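You operate a simulated robot arm through the tools that you are given. There is no shell and no other tool. Be economical: measure what you need, move in short steps, check, and stop when the job is done.

Carry out the task below with a simulated robot arm. There is one attempt and no reset: what you move stays moved.

## Task
Press the pink dough ball into a thin chapati.
Fine: ball in the middle of the lower plate; leave lever and plate up so that it shows.

The check looks at the end state, three seconds after you hand in, the way a careful person would. Anything else that was tipped, shoved, dropped, spilled or broken makes it a failure.

## Robot
A 7-joint arm with a two-finger parallel gripper, fixed in place. Base frame: the origin is at the foot of the arm, x ahead of it, y to its left, z up. Units: mm, rad, N and s.
With the tool pointing down near the work surface it reaches from about 240 to 620 mm from the base axis. Its first joint turns from -1.152 to 1.152 rad. Payload 2.6 kg.
Tool frame: the origin (TCP) lies between the finger pads and is the grasp point; the fingertips stand 30 mm ahead of it; z points along the fingers, y is the line along which they close. The gripper opens to 94 mm. The fingers are 28 mm wide and 10 mm thick; the gripper's body (50 by 96 mm) begins 55 mm behind the TCP.
Orientation is that of the tool frame in the base frame, as a unit quaternion [w, x, y, z]. With the fingers straight down and closing along the base's y, the tool's x points along the base's -x, its y along +y and its z along -z.

## Interface
- The arm moves only by the tool move_arm. Its argument "moves" is text: rows parted by semicolons, each of 7 numbers parted by spaces: the shift along the tool's x, y, z in mm, then the turn, a rotation vector about the tool's x, y, z in rad, then the opening, from 0 (shut) to 1 (fully open). In form: x y z ax ay az gripper; .... A call has 1 to 8 rows; each row shifts and turns the commanded pose from where the row before left it, along the tool's axes as they then stand. Rows are played at 5 a second. More than 50 mm and 0.15 rad between two rows, or a gripper value outside its range, and nothing of the call is played. Where a pose cannot be reached the arm comes as near as it can. A force on the tool above 90 N (or 10 N above the force at the start of the call, whichever is more), or a blocked arm, ends the call early, and 0.2 s more pass. Each finger travels about 72 mm/s and halts on what it meets, pressing with about 39 N; the grip force reading is that of the motor and also rises with nothing between the fingers. The clock runs only during rows and for 0.2 s after the last one: add rows that do not move to give the fingers time. It gives the time, the measured TCP pose, the force on the tool (base axes), the opening and the grip force at its end, in the units of the frame above (readings bear some noise), and new pictures: "pictures" is both (left out), scene, wrist or none.
- Cameras (640 x 400 px; columns grow to the right, rows downward): "scene" is fixed at [52, 448.3, 571.1]; the picture's right is [-0.60, -0.80, 0.00], its down [-0.40, 0.30, -0.87] and it looks along [0.69, -0.52, -0.50] (base axes); focal length 244 px, centre (320, 200). "wrist" rides on the gripper at [76, 14, -102] in the tool frame; the picture's right is [-0.18, 0.98, 0.00], its down [-0.75, -0.14, -0.64] and it looks along [-0.63, -0.12, 0.77] (tool axes); focal length 243 px, centre (320, 200). There is no depth. A picture from a camera that has moved, and an enlarged one, comes with that camera's place and axes in the base frame and with its lens.
- inspect(camera, box): a new picture of the part [left, top, right, bottom] of that camera's present view, enlarged. It takes no simulated time.
- hand_in(): hands the job in; it is judged then, once.

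Go step by step. Nothing tells you positions but the pictures and the camera data: compare them with the known pose of the tool, close in by small moves and look again before you grip or let go. The budget is 120 turns and 200 pictures, counting those below and the enlarged ones. Unless the task says otherwise, let go and move clear before handing in, and close with one line.

The tools are called after "Request:" as a command line: name --argument value ..., lists and objects as JSON in quotes. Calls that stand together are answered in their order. move_arm: Moves the arm, as the interface text tells. Its arguments: {"type":"object","properties":{"moves":{"type":"string"},"pictures":{"type":"string","enum":["both","scene","wrist","none"]}},"required":["moves"]} The other tools are called the same way: inspect (camera, box) takes an enlarged picture of a part of a camera's view; hand_in () hands the job in.

At the start:

```text
clock: 0.0
tool_pos: [375.2, 71.5, 388.2]
ee_rot: [0.001, 0.0, 1.0, 0.001]
contact_force: [0.5, 0.7, 0.5]
opening: 94.2
grasp_force: 0.1
```

scene: 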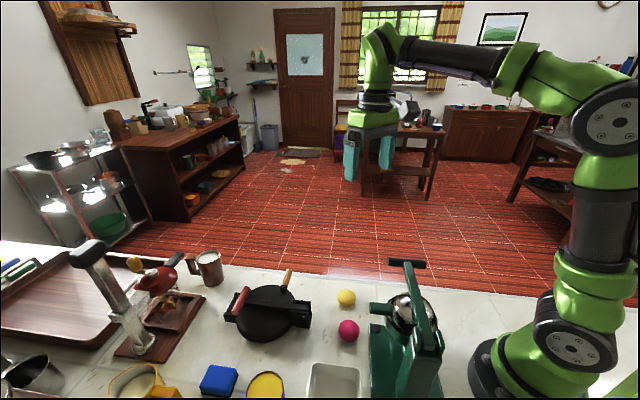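
wrist: 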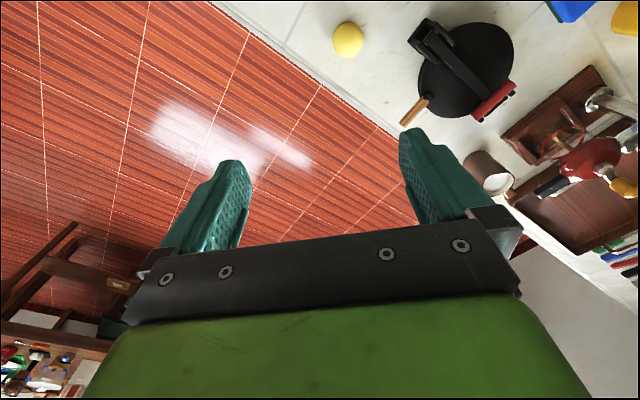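

I see a pink ball, a black press-like object, and a green lever device; I'll take enlarged views to tell which is the chapati press.

Request:
inspect --camera "scene" --box '[200, 240, 460, 400]'

Request:
inspect --camera "wrist" --box '[320, 0, 560, 150]'

Request:
inspect --camera "scene" --box '[340, 240, 480, 400]'

```text
2.46 times, centred on (330, 320) of scene
camera zoom: at [52.0, 448.3, 571.1], right [-0.6, -0.8, 0.0], down [-0.4, 0.3, -0.87], along [0.69, -0.52, -0.5], focal length 600 px, centre (295, -95)
```

zoom: 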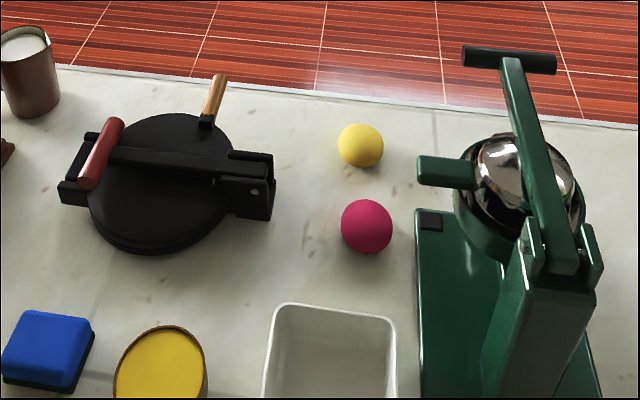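

```text
2.67 times, centred on (440, 75) of wrist
camera zoom: at [298.2, 86.1, 492.4], right [0.18, 0.98, 0.0], down [0.75, -0.14, 0.64], along [0.63, -0.12, -0.77], focal length 647 px, centre (0, 533)
```

zoom: 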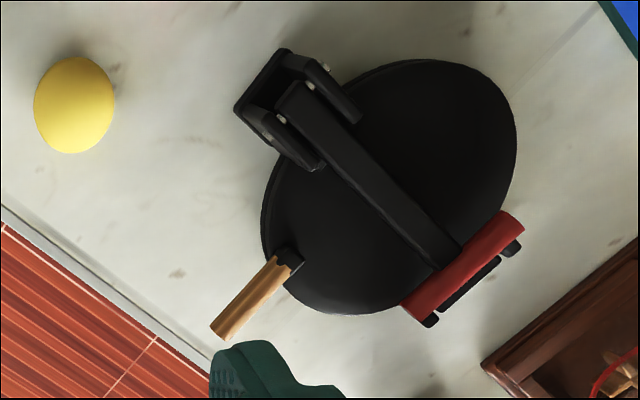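

```text
2.50 times, centred on (410, 320) of scene
camera zoom: at [52.0, 448.3, 571.1], right [-0.6, -0.8, 0.0], down [-0.4, 0.3, -0.87], along [0.69, -0.52, -0.5], focal length 609 px, centre (95, -100)
```

zoom: 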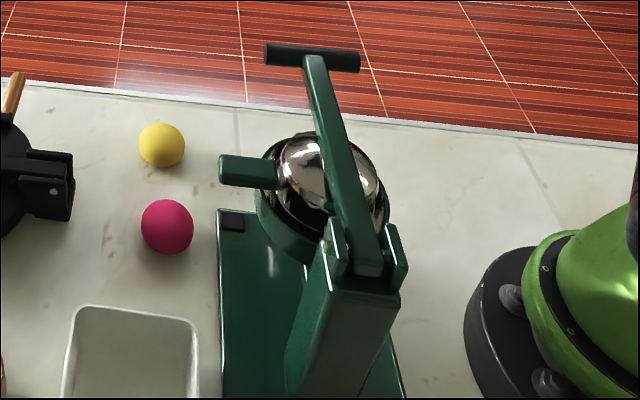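

The black device is the press: lever pivot near (381,245), red lever handle near (490,361,50), wooden plate handle near (516,212); the pink ball is near (281,190). I'll move above the press and yaw to align the fingers across the lever.

Request:
move_arm --moves "-13 42 0 0 0 0 1;-13 42 0 0 0 0 1;-13 42 0 0 0 0 1;-13 42 0 0 0 0 1;-13 42 0 0 0 0 1;-13 42 0 0 0 0 1" --pictures "none"

Request:
move_arm --moves "0 0 25 0 0 -0.137 0.6;0 0 25 0 0 -0.137 0.6;0 0 25 0 0 -0.137 0.6;0 0 25 0 0 -0.137 0.6;0 0 25 0 0 -0.137 0.6;0 0 25 0 0 -0.137 0.6;0 0 0 0 0 0 0.6"

```text
clock: 1.4
tool_pos: [426.3, 268.2, 381.5]
ee_rot: [0.001, 0.0, 1.0, 0.001]
contact_force: [0.0, 0.3, 0.4]
opening: 94.1
grasp_force: 0.2
out of reach, approached as far as the arm can: row 5, 6
```

```text
clock: 3.0
tool_pos: [422.7, 267.6, 229.0]
ee_rot: [0.0, -0.4, 0.917, 0.0]
contact_force: [-0.3, 0.6, 0.0]
opening: 56.3
grasp_force: 0.0
camera wrist: at [360.9, 221.8, 333.8], right [-0.6, 0.8, 0.0], down [0.62, 0.46, 0.64], along [0.52, 0.38, -0.77], focal length 243 px, centre (320, 200)
```

scene: 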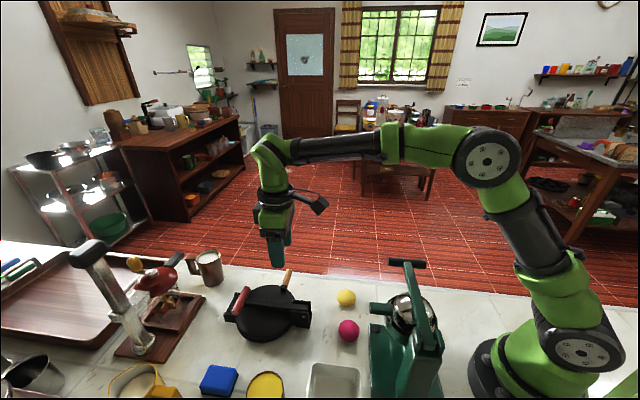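
wrist: 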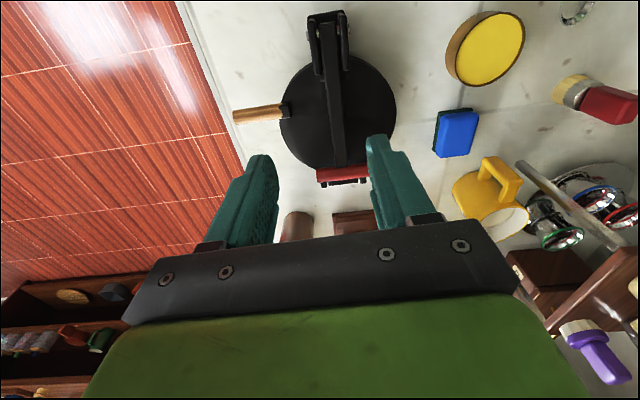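

The gripper is roughly aligned with the lever. I'll zoom in on the press to measure.

Request:
inspect --camera "wrist" --box '[220, 0, 420, 200]'

Request:
inspect --camera "scene" --box '[210, 250, 330, 350]'

```text
2.00 times, centred on (320, 100) of wrist
camera zoom: at [360.9, 221.8, 333.8], right [-0.6, 0.8, 0.0], down [0.62, 0.46, 0.64], along [0.52, 0.38, -0.77], focal length 485 px, centre (320, 400)
```

zoom: 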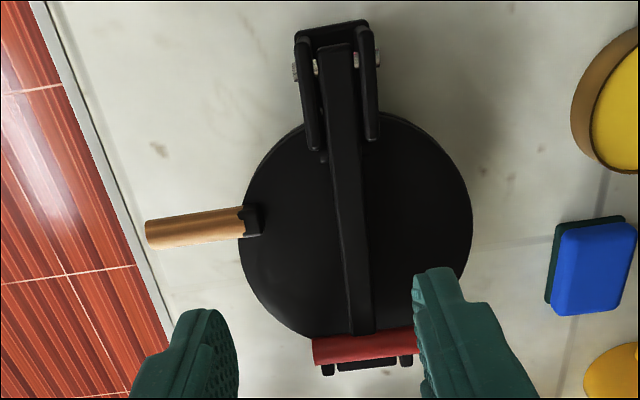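

```text
4.00 times, centred on (270, 300) of scene
camera zoom: at [52.0, 448.3, 571.1], right [-0.6, -0.8, 0.0], down [-0.4, 0.3, -0.87], along [0.69, -0.52, -0.5], focal length 974 px, centre (520, -200)
```

zoom: 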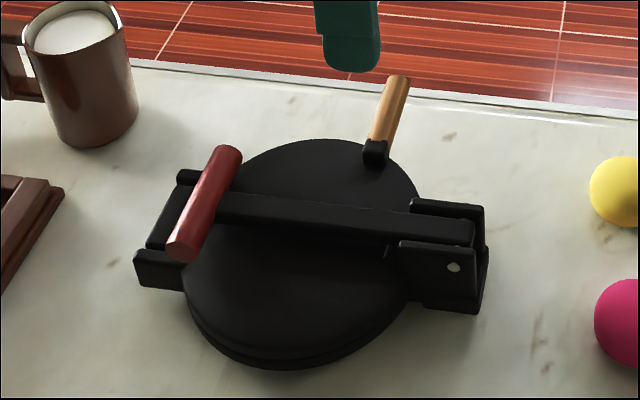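

Lever lies from pivot (377,243) toward handle (498,361,~42), with bar top around z 35. I'll go over the bar about 35 mm inboard of the handle, staying high first.

Request:
move_arm --moves "-20 2.5 15 0 0 0.012 0.6;-20 2.5 25 0 0 0.012 0.6;-20 2.5 25 0 0 0.012 0.6;-20 2.5 25 0 0 0.012 0.6;0 0 0 0 0 0 0.6"

```text
clock: 4.2
tool_pos: [470.6, 332.0, 140.0]
ee_rot: [0.0, -0.377, 0.926, 0.0]
contact_force: [-0.2, 0.4, 0.4]
opening: 56.6
grasp_force: 0.2
camera wrist: at [407.0, 289.8, 243.3], right [-0.55, 0.83, 0.0], down [0.64, 0.43, 0.64], along [0.53, 0.36, -0.77], focal length 243 px, centre (320, 200)
```

scene: 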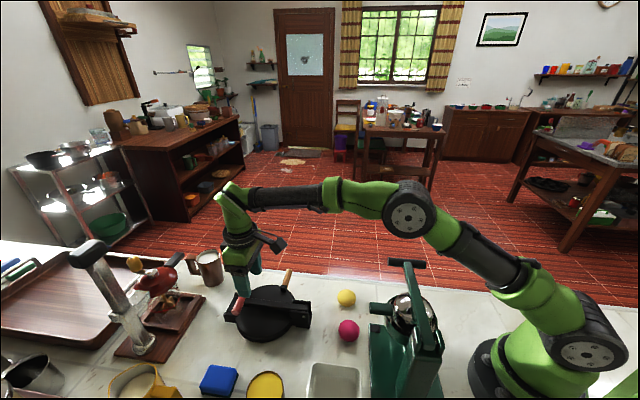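
wrist: 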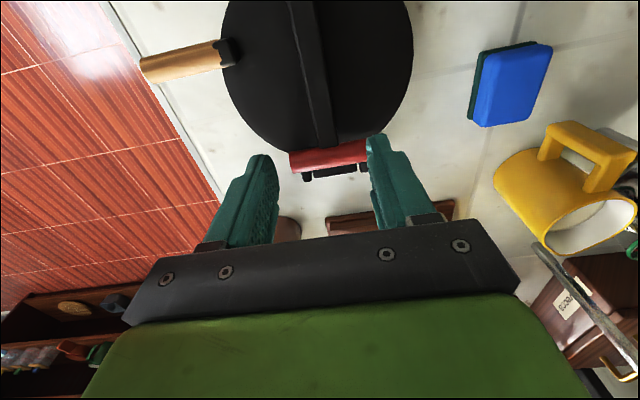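

Aligned over the bar. Descending to straddle it.

Request:
move_arm --moves "0 2.5 25 0 0 0.0 0.5;0 0 25 0 0 0 0.5;0 0 22 0 0 0 0.5;0 0 8 0 0 0 0.5;0 0 0 0 0 0 0.5"

Request:
inspect --camera "scene" --box '[190, 220, 350, 360]'

```text
clock: 5.4
tool_pos: [470.5, 334.1, 64.1]
ee_rot: [0.003, -0.375, 0.927, 0.001]
contact_force: [-13.2, -12.4, 37.7]
opening: 46.7
grasp_force: 0.1
camera wrist: at [405.7, 291.4, 167.3], right [-0.55, 0.83, 0.0], down [0.64, 0.42, 0.65], along [0.54, 0.36, -0.76], focal length 243 px, centre (320, 200)
```

scene: 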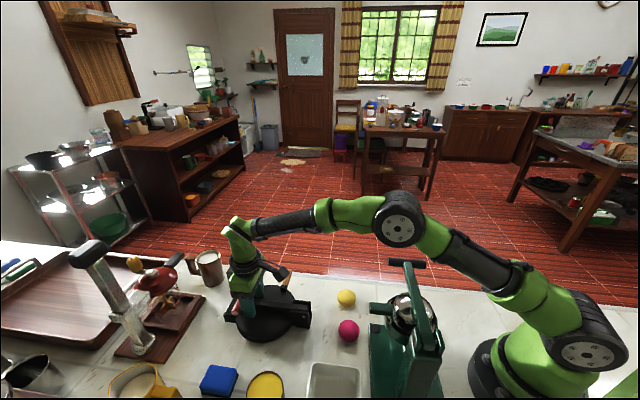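
wrist: 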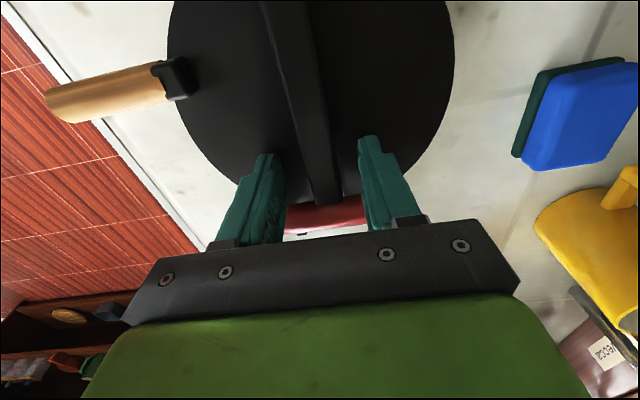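

```text
2.86 times, centred on (270, 290) of scene
camera zoom: at [51.8, 448.1, 571.3], right [-0.6, -0.8, 0.0], down [-0.4, 0.3, -0.87], along [0.69, -0.52, -0.5], focal length 696 px, centre (463, -57)
```

zoom: 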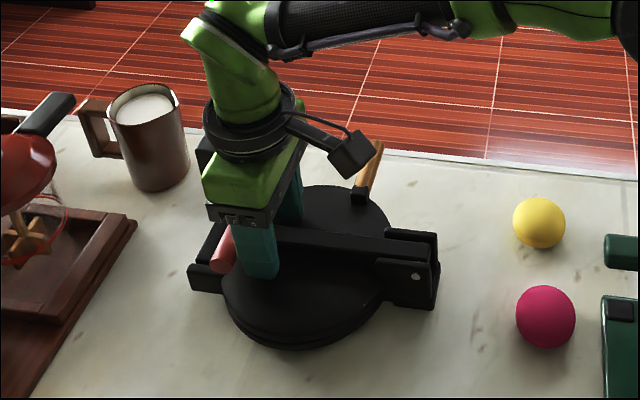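

The fingertips touch the plate (its top is at z≈34). I'll back off a few mm and close on the bar.

Request:
move_arm --moves "0 0 -7 0 0 0 0.5;0 0 0 0 0 0 0.3;0 0 0 0 0 0 0.1;0 0 0 0 0 0 0;0 0 0 0 0 0 0"

```text
clock: 6.6
tool_pos: [468.3, 333.8, 66.0]
ee_rot: [-0.002, -0.378, 0.926, 0.001]
contact_force: [-6.3, -1.7, -12.9]
opening: 17.7
grasp_force: 45.1
camera wrist: at [404.6, 291.5, 169.8], right [-0.56, 0.83, 0.0], down [0.64, 0.43, 0.64], along [0.53, 0.36, -0.77], focal length 243 px, centre (320, 200)
```

scene: 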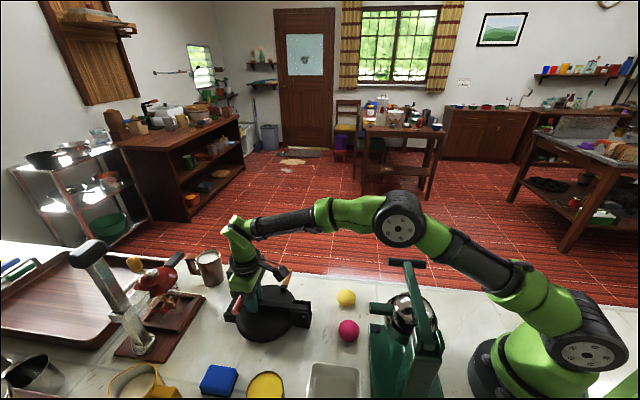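
wrist: 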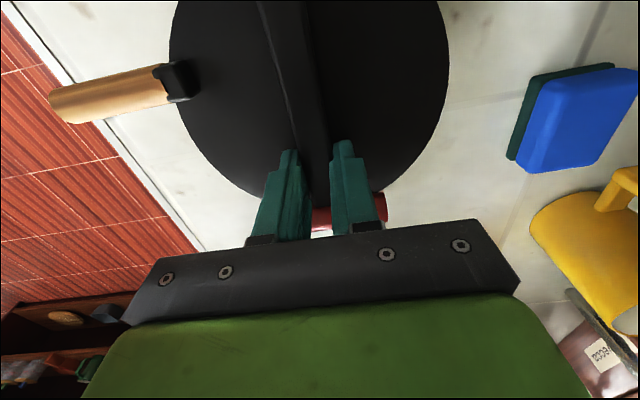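

The bar is gripped (17.7 mm). Now I swing it about its pivot with the tool rotating along, in a few steps first.

Request:
move_arm --moves "2.1 0 -8.3 0 -0.065 0 0;4.2 0 -16.5 0 -0.13 0 0;4.2 0 -16.5 0 -0.13 0 0;0 0 0 0 0 0 0" --pictures "scene"

Request:
inspect --camera "scene" --box '[190, 220, 350, 360]'

```text
clock: 7.6
tool_pos: [459.6, 325.3, 107.8]
ee_rot: [0.149, -0.373, 0.914, 0.062]
contact_force: [-13.0, 2.2, -2.3]
opening: 17.3
grasp_force: 45.3
```

scene: 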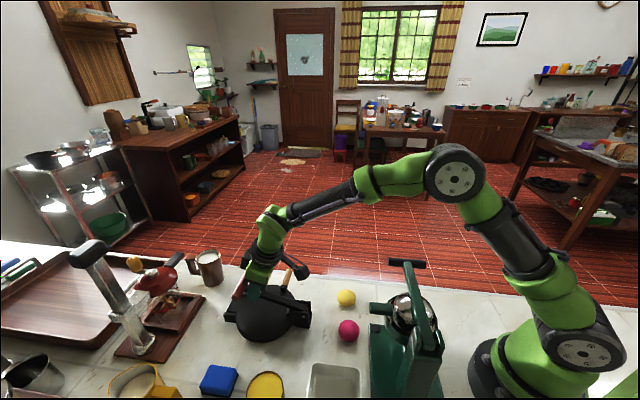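

```text
2.86 times, centred on (270, 290) of scene
camera zoom: at [52.0, 448.3, 571.1], right [-0.6, -0.8, 0.0], down [-0.4, 0.3, -0.87], along [0.69, -0.52, -0.5], focal length 696 px, centre (463, -57)
```

zoom: 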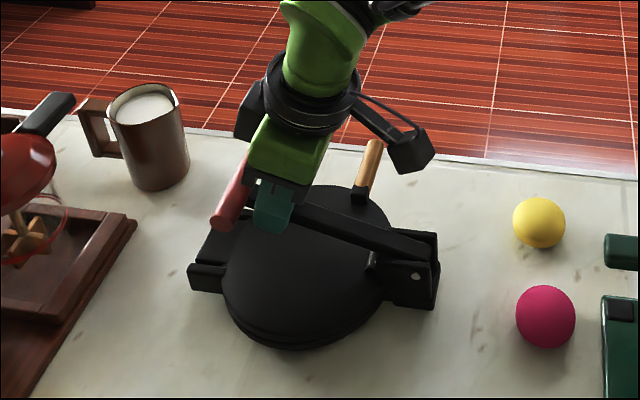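

The lever is lifting freely. Continuing the swing.

Request:
move_arm --moves "4.2 0 -16.5 0 -0.13 0 0;4.2 0 -16.5 0 -0.13 0 0;4.2 0 -16.5 0 -0.13 0 0;4.2 0 -16.5 0 -0.13 0 0;4.2 0 -16.5 0 -0.13 0 0;0 0 0 0 0 0 0" --pictures "scene"

Request:
inspect --camera "scene" --box '[190, 200, 390, 360]'

```text
clock: 9.0
tool_pos: [416.3, 283.1, 166.0]
ee_rot: [0.437, -0.334, 0.816, 0.176]
contact_force: [-0.7, 10.9, 7.9]
opening: 17.6
grasp_force: 45.5
```

scene: 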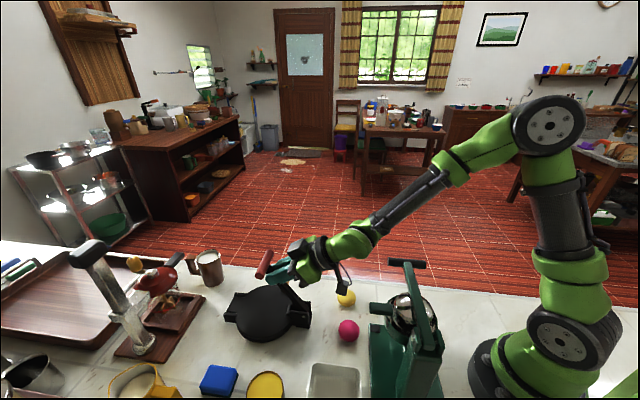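

```text
2.50 times, centred on (290, 280) of scene
camera zoom: at [51.9, 448.3, 571.1], right [-0.6, -0.8, 0.0], down [-0.4, 0.3, -0.87], along [0.69, -0.52, -0.5], focal length 609 px, centre (395, 0)
```

zoom: 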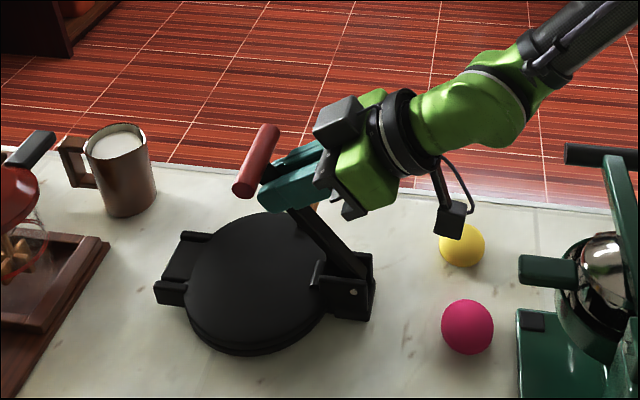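

Lever is at about 56°. Continue towards vertical.

Request:
move_arm --moves "4.2 0 -16.5 0 -0.13 0 0;4.2 0 -16.5 0 -0.13 0 0;4.2 0 -16.5 0 -0.13 0 0;4.2 0 -16.5 0 -0.13 0 0;0 0 0 0 0 0 0" --pictures "scene"

Request:
inspect --camera "scene" --box '[190, 200, 390, 360]'

```text
clock: 10.2
tool_pos: [382.0, 246.0, 187.6]
ee_rot: [0.612, -0.281, 0.695, 0.25]
contact_force: [-22.5, 19.5, -114.6]
opening: 17.9
grasp_force: 45.0
stopped in row 5: the arm was blocked; the commanded pose is now the measured one
```

scene: 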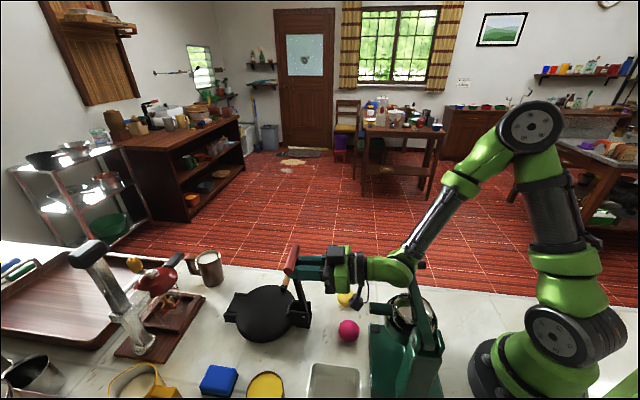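

```text
2.50 times, centred on (290, 280) of scene
camera zoom: at [51.6, 448.2, 571.2], right [-0.6, -0.8, 0.0], down [-0.4, 0.3, -0.87], along [0.69, -0.52, -0.5], focal length 609 px, centre (395, 0)
```

zoom: 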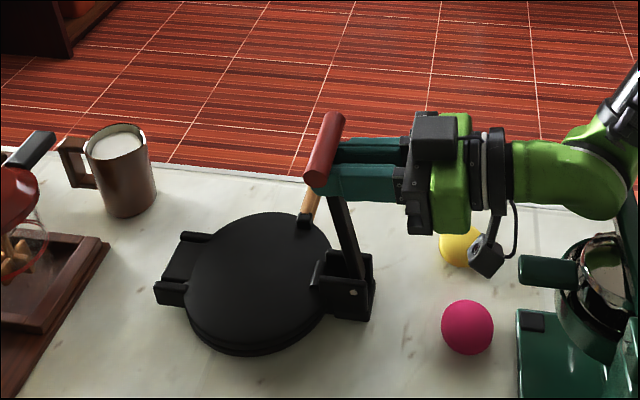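

The lever is near upright but I was pulling upward too hard; I'll relieve the load by easing down a few mm.

Request:
move_arm --moves "4 0 0 0 0 0 0;0 0 0 0 0 0 0" --pictures "none"

```text
clock: 10.8
tool_pos: [382.7, 247.6, 186.4]
ee_rot: [0.613, -0.282, 0.693, 0.252]
contact_force: [-28.2, 21.9, -131.8]
opening: 18.1
grasp_force: 44.8
```

Request:
move_arm --moves "6 0 0 0 0 0 0;6 0 0 0 0 0 0;0 0 0 0 0 0 0" --pictures "wrist"

Request:
inspect --camera "scene" --box '[250, 220, 450, 360]'

```text
clock: 11.6
tool_pos: [390.3, 257.7, 183.9]
ee_rot: [0.623, -0.278, 0.683, 0.259]
contact_force: [-16.7, -17.7, -70.0]
opening: 17.7
grasp_force: 44.8
camera wrist: at [303.0, 191.1, 116.6], right [-0.68, 0.71, 0.19], down [-0.31, -0.51, 0.81], along [0.67, 0.49, 0.56], focal length 243 px, centre (320, 200)
```

wrist: 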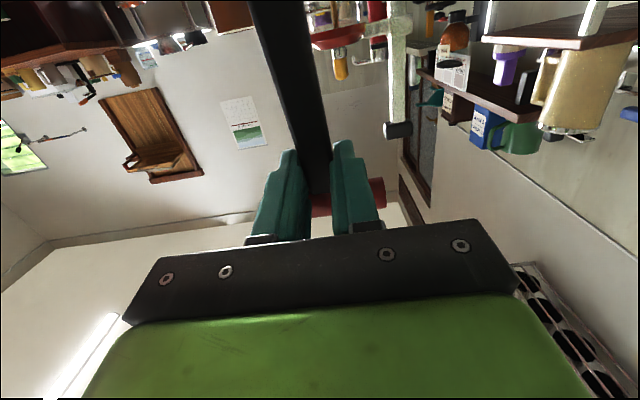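

```text
2.86 times, centred on (350, 290) of scene
camera zoom: at [52.0, 448.8, 570.9], right [-0.6, -0.8, 0.0], down [-0.4, 0.3, -0.87], along [0.69, -0.52, -0.5], focal length 696 px, centre (234, -57)
```

zoom: 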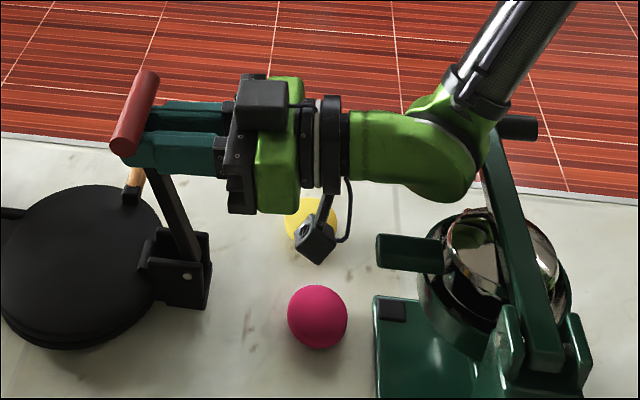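

My wrist joint looks to be bearing on or near the green press's handle, and the fingers have slid up to the red handle. I'll rotate the tool back toward pointing down, which lifts the wrist away while keeping hold of the lever.

Request:
move_arm --moves "0 0 0 0 0.1 0 0;0 0 0 0 0.1 0 0;0 0 0 0 0 0 0" --pictures "none"

Request:
inspect --camera "scene" --box '[250, 220, 450, 360]'

```text
clock: 12.4
tool_pos: [381.2, 245.2, 174.6]
ee_rot: [0.551, -0.306, 0.743, 0.226]
contact_force: [-1.4, 11.3, 30.5]
opening: 17.6
grasp_force: 44.8
```

```text
2.86 times, centred on (350, 290) of scene
camera zoom: at [51.8, 448.2, 571.2], right [-0.6, -0.8, 0.0], down [-0.4, 0.3, -0.87], along [0.69, -0.52, -0.5], focal length 696 px, centre (234, -57)
```

zoom: 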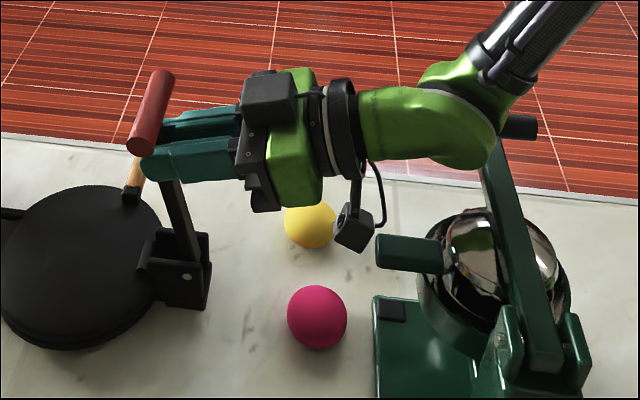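

Load gone; the lever is at ~78°. Continue swinging it past vertical while tilting the tool downward.

Request:
move_arm --moves "-2.2 0 0 0 0.1 0 0;2.2 0 -11 0 0.1 0 0;3.8 0 -10.4 0 0.1 0 0;0 0 0 0 0 0 0" --pictures "none"

Request:
inspect --camera "scene" --box '[250, 220, 450, 360]'

```text
clock: 13.4
tool_pos: [363.7, 229.7, 177.5]
ee_rot: [0.429, -0.334, 0.82, 0.177]
contact_force: [6.5, 5.7, 9.0]
opening: 17.4
grasp_force: 45.5
```

```text
2.86 times, centred on (350, 290) of scene
camera zoom: at [51.9, 448.3, 571.1], right [-0.6, -0.8, 0.0], down [-0.4, 0.3, -0.87], along [0.69, -0.52, -0.5], focal length 696 px, centre (234, -57)
```

zoom: 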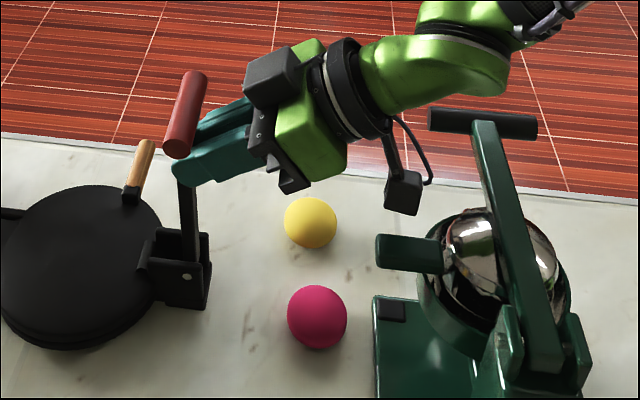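

Lever is about vertical and everything else undisturbed. Push on further inward to find its rest stop.

Request:
move_arm --moves "5.7 0 -8.2 0 0 0 0;5.9 0 -8 0 0 0 0;6.2 0 -7.8 0 0 0 0;0 0 0 0 0 0 0" --pictures "none"

Request:
inspect --camera "scene" --box '[250, 220, 450, 360]'

```text
clock: 14.4
tool_pos: [342.8, 208.1, 175.4]
ee_rot: [0.426, -0.334, 0.822, 0.177]
contact_force: [7.3, 8.5, -3.8]
opening: 17.3
grasp_force: 45.3
```

```text
2.86 times, centred on (350, 290) of scene
camera zoom: at [52.0, 448.3, 571.1], right [-0.6, -0.8, 0.0], down [-0.4, 0.3, -0.87], along [0.69, -0.52, -0.5], focal length 696 px, centre (234, -57)
```

zoom: 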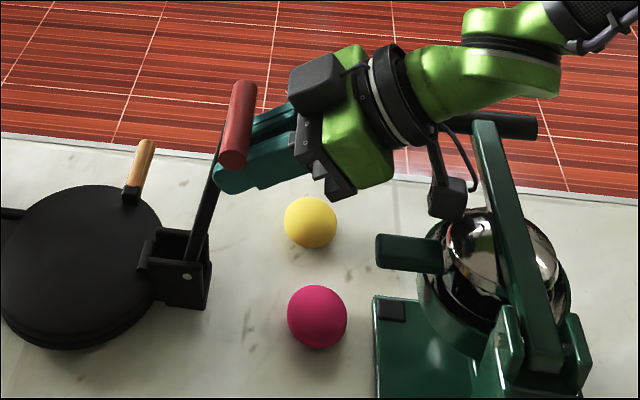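

Request:
move_arm --moves "8 0 -6 0 0 0 0;8 0 -5 0 0 0 0;0 0 0 0 0 0 0" --pictures "none"

Request:
inspect --camera "scene" --box '[250, 220, 450, 360]'

```text
clock: 14.9
tool_pos: [340.2, 205.6, 177.5]
ee_rot: [0.434, -0.332, 0.818, 0.18]
contact_force: [15.5, 13.0, -8.0]
opening: 17.5
grasp_force: 44.9
stopped in row 2: the force on the tool passed its limit (the readings are from after the stop); the commanded pose is now the measured one
```

```text
2.86 times, centred on (350, 290) of scene
camera zoom: at [52.0, 448.3, 571.1], right [-0.6, -0.8, 0.0], down [-0.4, 0.3, -0.87], along [0.69, -0.52, -0.5], focal length 696 px, centre (234, -57)
```

zoom: 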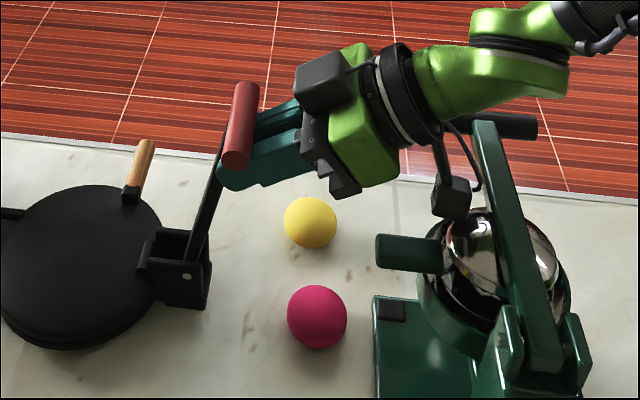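

The lever has reached its stop past vertical. I'll open the fingers and check that it stays.

Request:
move_arm --moves "0 0 0 0 0 0 0.25;0 0 0 0 0 0 0.4;0 0 0 0 0 0 0.55;0 0 0 0 0 0 0.55" --pictures "wrist"

Request:
inspect --camera "scene" --box '[250, 220, 450, 360]'

```text
clock: 15.9
tool_pos: [340.6, 206.4, 177.9]
ee_rot: [0.435, -0.332, 0.817, 0.181]
contact_force: [4.2, 3.6, 5.5]
opening: 51.5
grasp_force: 0.1
camera wrist: at [239.1, 127.2, 172.7], right [-0.61, 0.77, 0.16], down [0.02, -0.19, 0.98], along [0.79, 0.61, 0.1], focal length 243 px, centre (320, 200)
```

wrist: 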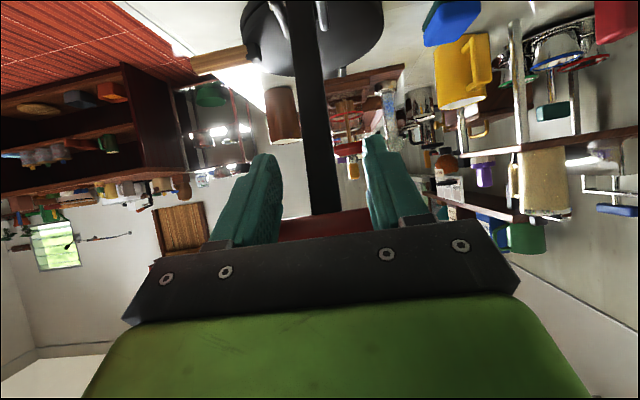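

```text
2.86 times, centred on (350, 290) of scene
camera zoom: at [52.0, 448.3, 571.1], right [-0.6, -0.8, 0.0], down [-0.4, 0.3, -0.87], along [0.69, -0.52, -0.5], focal length 696 px, centre (234, -57)
```

zoom: 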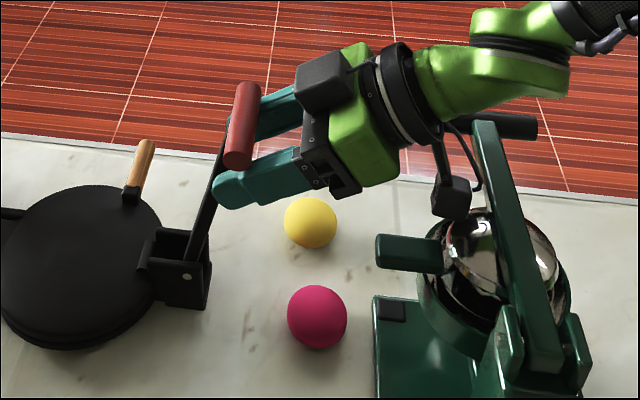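

The lever stays up on its own. Now I retreat carefully, tilting the hand up away from the green press.

Request:
move_arm --moves "0 0 -10 0 0 0 0.55;0 0 -10 0 0.1 0 0.55;3 0 -6 0 0.12 0 0.55;3 0 -6 0 0.12 0 0.55;0 0 0 0 0 0 0.55" --pictures "none"

Request:
inspect --camera "scene" --box '[250, 200, 450, 360]'

```text
clock: 16.6
tool_pos: [331.5, 204.9, 198.4]
ee_rot: [0.403, -0.348, 0.829, 0.172]
contact_force: [8.7, 8.7, -2.6]
opening: 51.9
grasp_force: 0.0
stopped in row 3: the force on the tool passed its limit (the readings are from after the stop); the commanded pose is now the measured one
```

```text
2.50 times, centred on (350, 280) of scene
camera zoom: at [52.0, 448.3, 571.1], right [-0.6, -0.8, 0.0], down [-0.4, 0.3, -0.87], along [0.69, -0.52, -0.5], focal length 609 px, centre (245, 0)
```

zoom: 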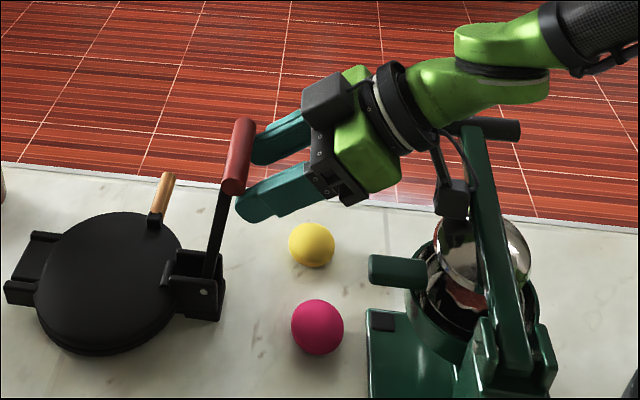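

Request:
inspect --camera "wrist" --box '[160, 100, 480, 300]'

Request:
inspect --camera "scene" --box '[310, 210, 410, 290]'

Request:
inspect --camera "scene" --box '[370, 220, 450, 300]'

```text
2.00 times, centred on (320, 200) of wrist
camera zoom: at [232.4, 122.8, 202.5], right [-0.62, 0.77, 0.15], down [0.08, -0.13, 0.99], along [0.78, 0.63, 0.02], focal length 485 px, centre (320, 200)
```

zoom: 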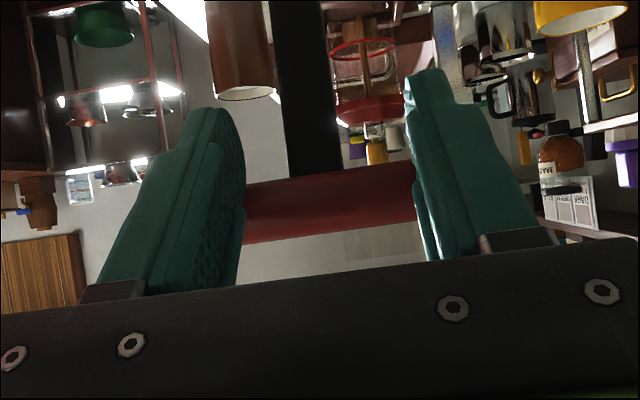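

```text
5.00 times, centred on (360, 250) of scene
camera zoom: at [52.0, 448.3, 571.1], right [-0.6, -0.8, 0.0], down [-0.4, 0.3, -0.87], along [0.69, -0.52, -0.5], focal length 1218 px, centre (120, -50)
```

zoom: 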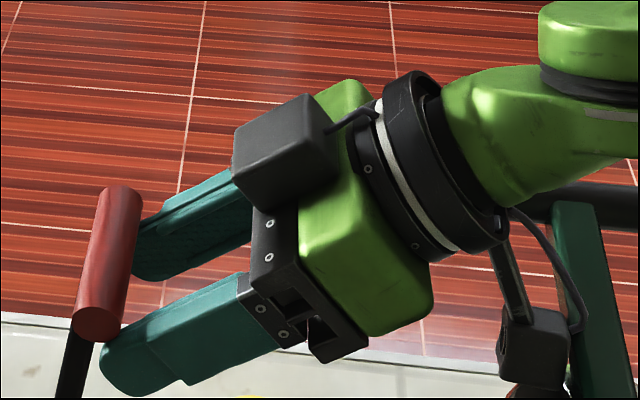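

```text
5.00 times, centred on (410, 260) of scene
camera zoom: at [52.0, 448.3, 571.1], right [-0.6, -0.8, 0.0], down [-0.4, 0.3, -0.87], along [0.69, -0.52, -0.5], focal length 1218 px, centre (-130, -100)
```

zoom: 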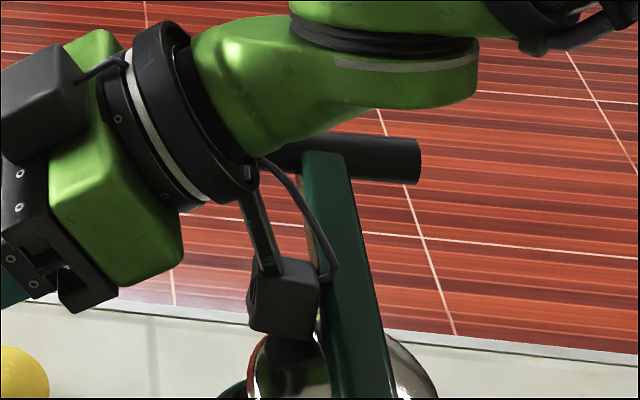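

The camera bracket on my wrist has caught under the green press's crossbar and lifted that lever slightly. I'll reverse the last motion so it settles back, then leave by another way.

Request:
move_arm --moves "5.5 -2 9 0 -0.035 0 0.55;5.5 -2 9 0 -0.035 0 0.55;0 0 0 0 0 0 0.55" --pictures "none"

Request:
inspect --camera "scene" --box '[330, 240, 458, 320]'

```text
clock: 17.4
tool_pos: [340.6, 204.6, 177.2]
ee_rot: [0.43, -0.343, 0.815, 0.183]
contact_force: [0.1, -1.4, -0.4]
opening: 51.9
grasp_force: 0.1
```

```text
5.00 times, centred on (394, 280) of scene
camera zoom: at [52.0, 448.3, 571.1], right [-0.6, -0.8, 0.0], down [-0.4, 0.3, -0.87], along [0.69, -0.52, -0.5], focal length 1218 px, centre (-50, -200)
```

zoom: 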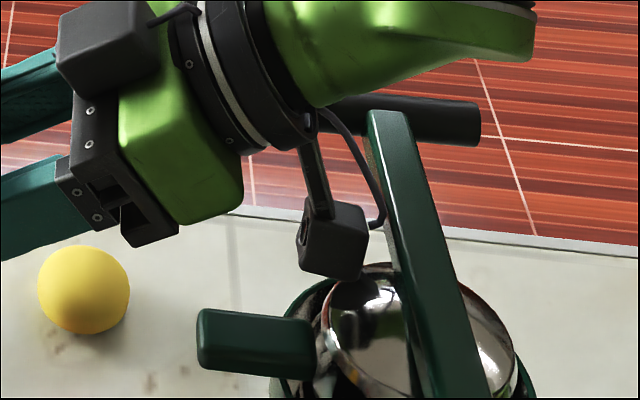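

The green lever is back where it was. I'll open fully and slide sideways (tool +y, toward the scene camera), away from the crossbar, before retreating.

Request:
move_arm --moves "0 0 0 0 0 0 1;0 0 0 0 0 0 1;0 0 0 0 0 0 1;2 15 0 0 0 0 1;0 15 0 0 0 0 1;0 0 0 0 0 0 1" --pictures "none"

Request:
inspect --camera "scene" --box '[250, 220, 450, 345]'

Request:
inspect --camera "wrist" --box '[0, 0, 640, 400]'

```text
clock: 18.8
tool_pos: [325.5, 227.3, 185.5]
ee_rot: [0.443, -0.345, 0.808, 0.179]
contact_force: [55.0, -14.0, 47.7]
opening: 93.8
grasp_force: 0.1
```

```text
3.20 times, centred on (350, 282) of scene
camera zoom: at [51.9, 448.2, 571.2], right [-0.6, -0.8, 0.0], down [-0.4, 0.3, -0.87], along [0.69, -0.52, -0.5], focal length 779 px, centre (224, -64)
```

zoom: 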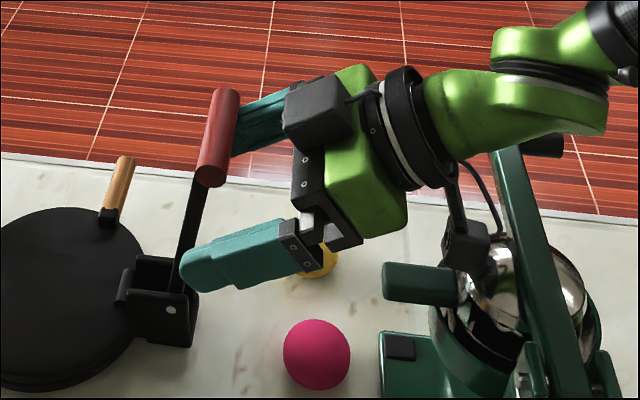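

```text
1.00 times, centred on (320, 200) of wrist
camera zoom: at [226.2, 146.2, 177.3], right [-0.64, 0.76, 0.14], down [0.0, -0.18, 0.98], along [0.77, 0.63, 0.11], focal length 243 px, centre (320, 200)
```

zoom: 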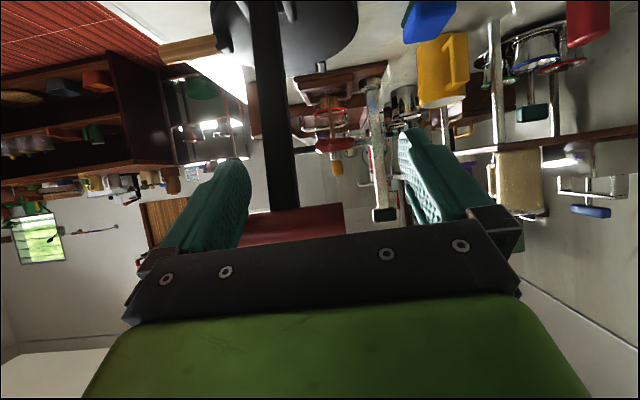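

The camera now presses lightly against the juicer bowl. I'll go back sideways, then pivot the hand about the camera (fingers swinging down and away along the lever), which frees the fingers without moving the camera.

Request:
move_arm --moves "0 -12 0 0 0 0 1;-1 -12 0 0 0 0 1;0 0 0 0 0 0 1" --pictures "none"

Request:
inspect --camera "scene" --box '[330, 240, 458, 320]'

```text
clock: 19.6
tool_pos: [337.0, 210.9, 179.4]
ee_rot: [0.432, -0.342, 0.814, 0.184]
contact_force: [12.5, 26.2, 18.6]
opening: 94.1
grasp_force: 0.1
```

```text
5.00 times, centred on (394, 280) of scene
camera zoom: at [51.9, 448.3, 571.1], right [-0.6, -0.8, 0.0], down [-0.4, 0.3, -0.87], along [0.69, -0.52, -0.5], focal length 1218 px, centre (-50, -200)
```

zoom: 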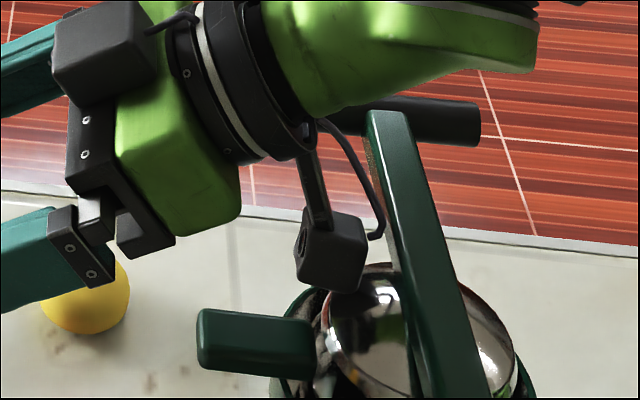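

Request:
move_arm --moves "-4 -3 6 0 0 0 1;-4 0 5 0 0 0 1;0 0 0 0 0 0 1" --pictures "wrist"

Request:
inspect --camera "scene" --box '[250, 220, 450, 345]'

```text
clock: 20.4
tool_pos: [347.5, 215.0, 177.6]
ee_rot: [0.429, -0.342, 0.816, 0.182]
contact_force: [0.1, -0.1, -0.4]
opening: 94.0
grasp_force: 0.1
camera wrist: at [247.4, 135.3, 173.0], right [-0.63, 0.76, 0.16], down [0.03, -0.18, 0.98], along [0.78, 0.62, 0.09], focal length 243 px, centre (320, 200)
```

wrist: 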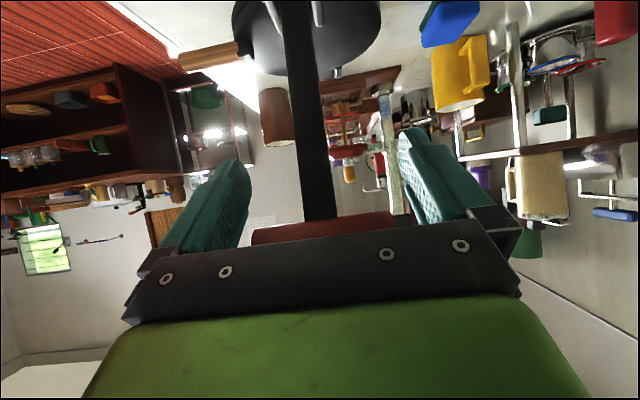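

```text
3.20 times, centred on (350, 282) of scene
camera zoom: at [52.0, 448.3, 571.1], right [-0.6, -0.8, 0.0], down [-0.4, 0.3, -0.87], along [0.69, -0.52, -0.5], focal length 779 px, centre (224, -64)
```

zoom: 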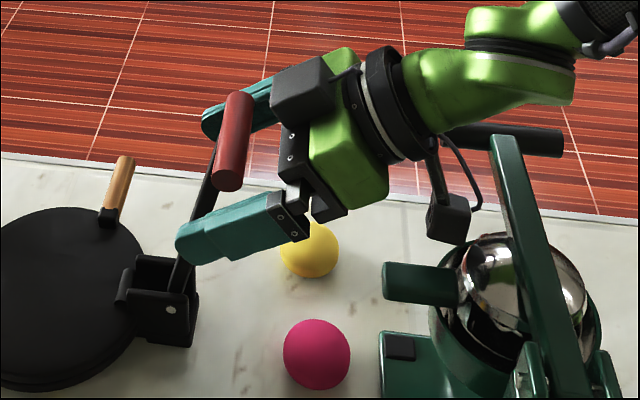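

Contact-free now. Pivot the hand about the camera, fingers going down along the lever.

Request:
move_arm --moves "10.6 0 7.1 0 0.1 0 1;10.6 0 7.1 0 0.1 0 1;0 0 0 0 0 0 1" --pictures "wrist"

Request:
inspect --camera "scene" --box '[250, 220, 450, 345]'

```text
clock: 21.2
tool_pos: [347.4, 216.6, 152.3]
ee_rot: [0.347, -0.358, 0.855, 0.147]
contact_force: [1.2, -0.2, 0.5]
opening: 94.0
grasp_force: 0.1
camera wrist: at [247.8, 136.5, 173.6], right [-0.61, 0.78, 0.13], down [0.17, -0.04, 0.99], along [0.78, 0.62, -0.11], focal length 243 px, centre (320, 200)
```

wrist: 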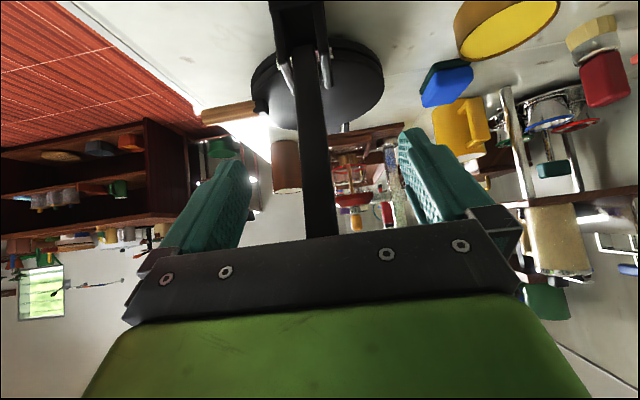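

```text
3.20 times, centred on (350, 282) of scene
camera zoom: at [52.0, 448.3, 571.1], right [-0.6, -0.8, 0.0], down [-0.4, 0.3, -0.87], along [0.69, -0.52, -0.5], focal length 779 px, centre (224, -64)
```

zoom: 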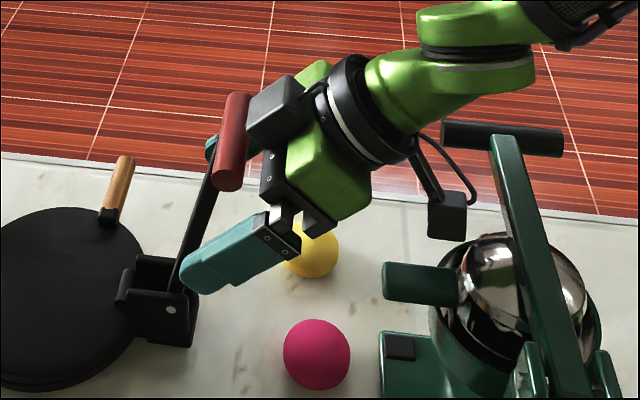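

Request:
move_arm --moves "11.6 0 5.7 0 0.1 0 1;11.8 0 5.5 0 0.1 0 1;0 0 0 0 0 0 1" --pictures "wrist"

Request:
inspect --camera "scene" --box '[250, 220, 450, 345]'

```text
clock: 22.0
tool_pos: [344.5, 214.7, 137.9]
ee_rot: [0.283, -0.37, 0.876, 0.122]
contact_force: [-16.8, -5.7, 53.8]
opening: 94.1
grasp_force: 0.0
out of reach, approached as far as the arm can: row 2
camera wrist: at [248.1, 137.1, 177.6], right [-0.6, 0.79, 0.11], down [0.27, 0.07, 0.96], along [0.75, 0.61, -0.25], focal length 243 px, centre (320, 200)
```

wrist: 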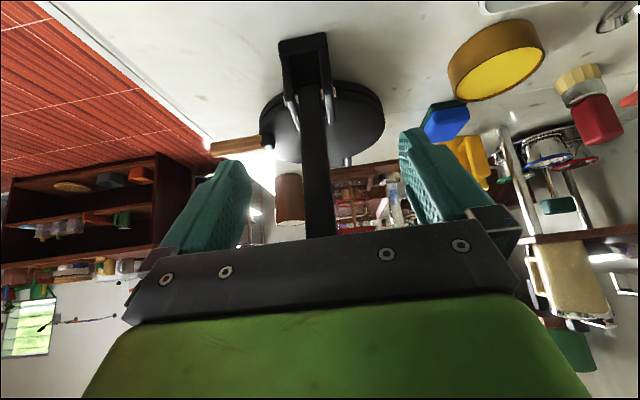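

```text
3.20 times, centred on (350, 282) of scene
camera zoom: at [51.7, 448.1, 571.3], right [-0.6, -0.8, 0.0], down [-0.4, 0.3, -0.87], along [0.69, -0.52, -0.5], focal length 779 px, centre (224, -64)
```

zoom: 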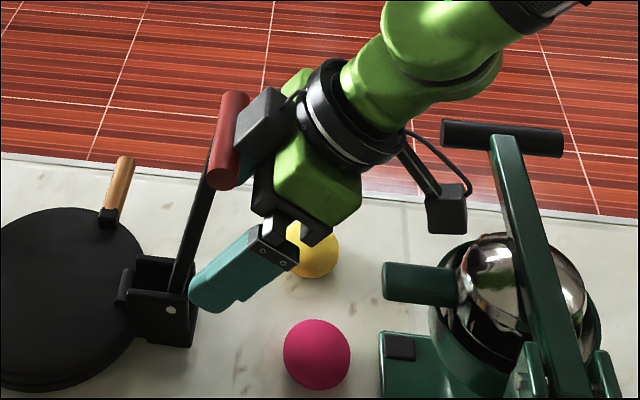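

The box on my hand is resting on the red handle. Since the fully open fingers (94 mm) are wider than the handle (~77 mm), I can go straight up with the handle passing between the fingers.

Request:
move_arm --moves "-5.9 0 -8.1 0 0 0 1;-5.9 0 -8.1 0 0 0 1;0 0 0 0 0 0 1" --pictures "wrist"

Request:
inspect --camera "scene" --box '[250, 220, 450, 345]'

```text
clock: 22.8
tool_pos: [340.0, 213.7, 152.4]
ee_rot: [0.258, -0.372, 0.885, 0.111]
contact_force: [-0.2, 0.8, -1.2]
opening: 94.0
grasp_force: 0.0
camera wrist: at [246.2, 138.2, 198.5], right [-0.59, 0.8, 0.1], down [0.31, 0.1, 0.95], along [0.75, 0.59, -0.31], focal length 243 px, centre (320, 200)
```

wrist: 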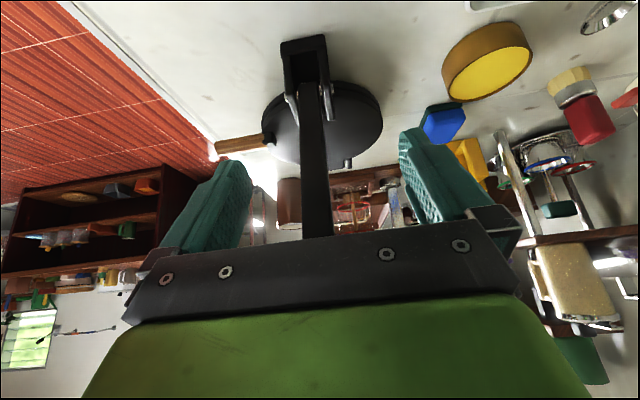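

```text
3.20 times, centred on (350, 282) of scene
camera zoom: at [52.0, 448.3, 571.1], right [-0.6, -0.8, 0.0], down [-0.4, 0.3, -0.87], along [0.69, -0.52, -0.5], focal length 779 px, centre (224, -64)
```

zoom: 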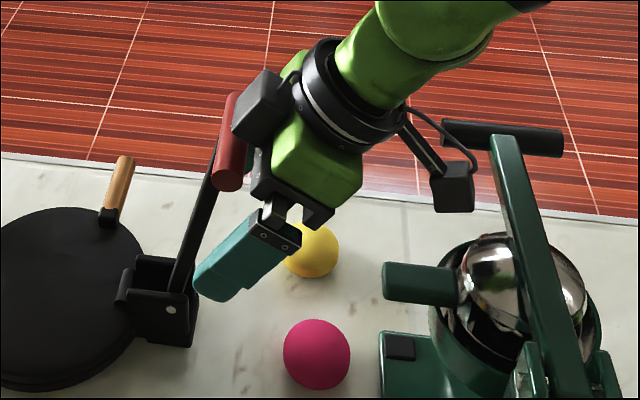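

Request:
move_arm --moves "-7 0 -7.2 0 0 0 1;-7 0 -7.2 0 0 0 1;0 0 0 0 0 0 1" --pictures "none"

Request:
inspect --camera "scene" --box '[250, 200, 450, 325]'

```text
clock: 23.6
tool_pos: [343.5, 215.7, 172.1]
ee_rot: [0.259, -0.371, 0.885, 0.111]
contact_force: [0.2, -1.0, -0.4]
opening: 94.0
grasp_force: 0.1
```

```text
3.20 times, centred on (350, 262) of scene
camera zoom: at [52.0, 448.3, 571.1], right [-0.6, -0.8, 0.0], down [-0.4, 0.3, -0.87], along [0.69, -0.52, -0.5], focal length 779 px, centre (224, 0)
```

zoom: 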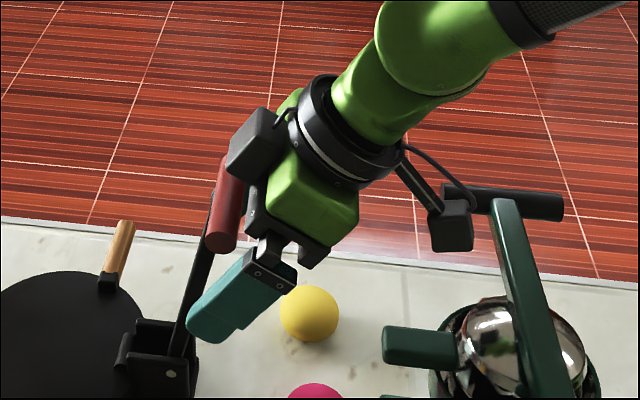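

Request:
move_arm --moves "-8 0 -6.7 0 0 0 1;-8 0 -6.7 0 0 0 1;0 0 0 0 0 0 1" --pictures "none"

Request:
inspect --camera "scene" --box '[250, 200, 450, 325]'

```text
clock: 24.4
tool_pos: [348.1, 220.3, 191.7]
ee_rot: [0.26, -0.371, 0.884, 0.111]
contact_force: [-0.3, -0.7, -0.9]
opening: 93.9
grasp_force: 0.0
```

```text
3.20 times, centred on (350, 262) of scene
camera zoom: at [52.0, 448.3, 571.1], right [-0.6, -0.8, 0.0], down [-0.4, 0.3, -0.87], along [0.69, -0.52, -0.5], focal length 779 px, centre (224, 0)
```

zoom: 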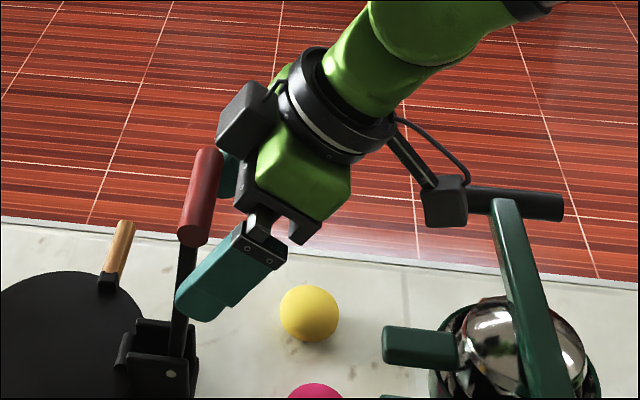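

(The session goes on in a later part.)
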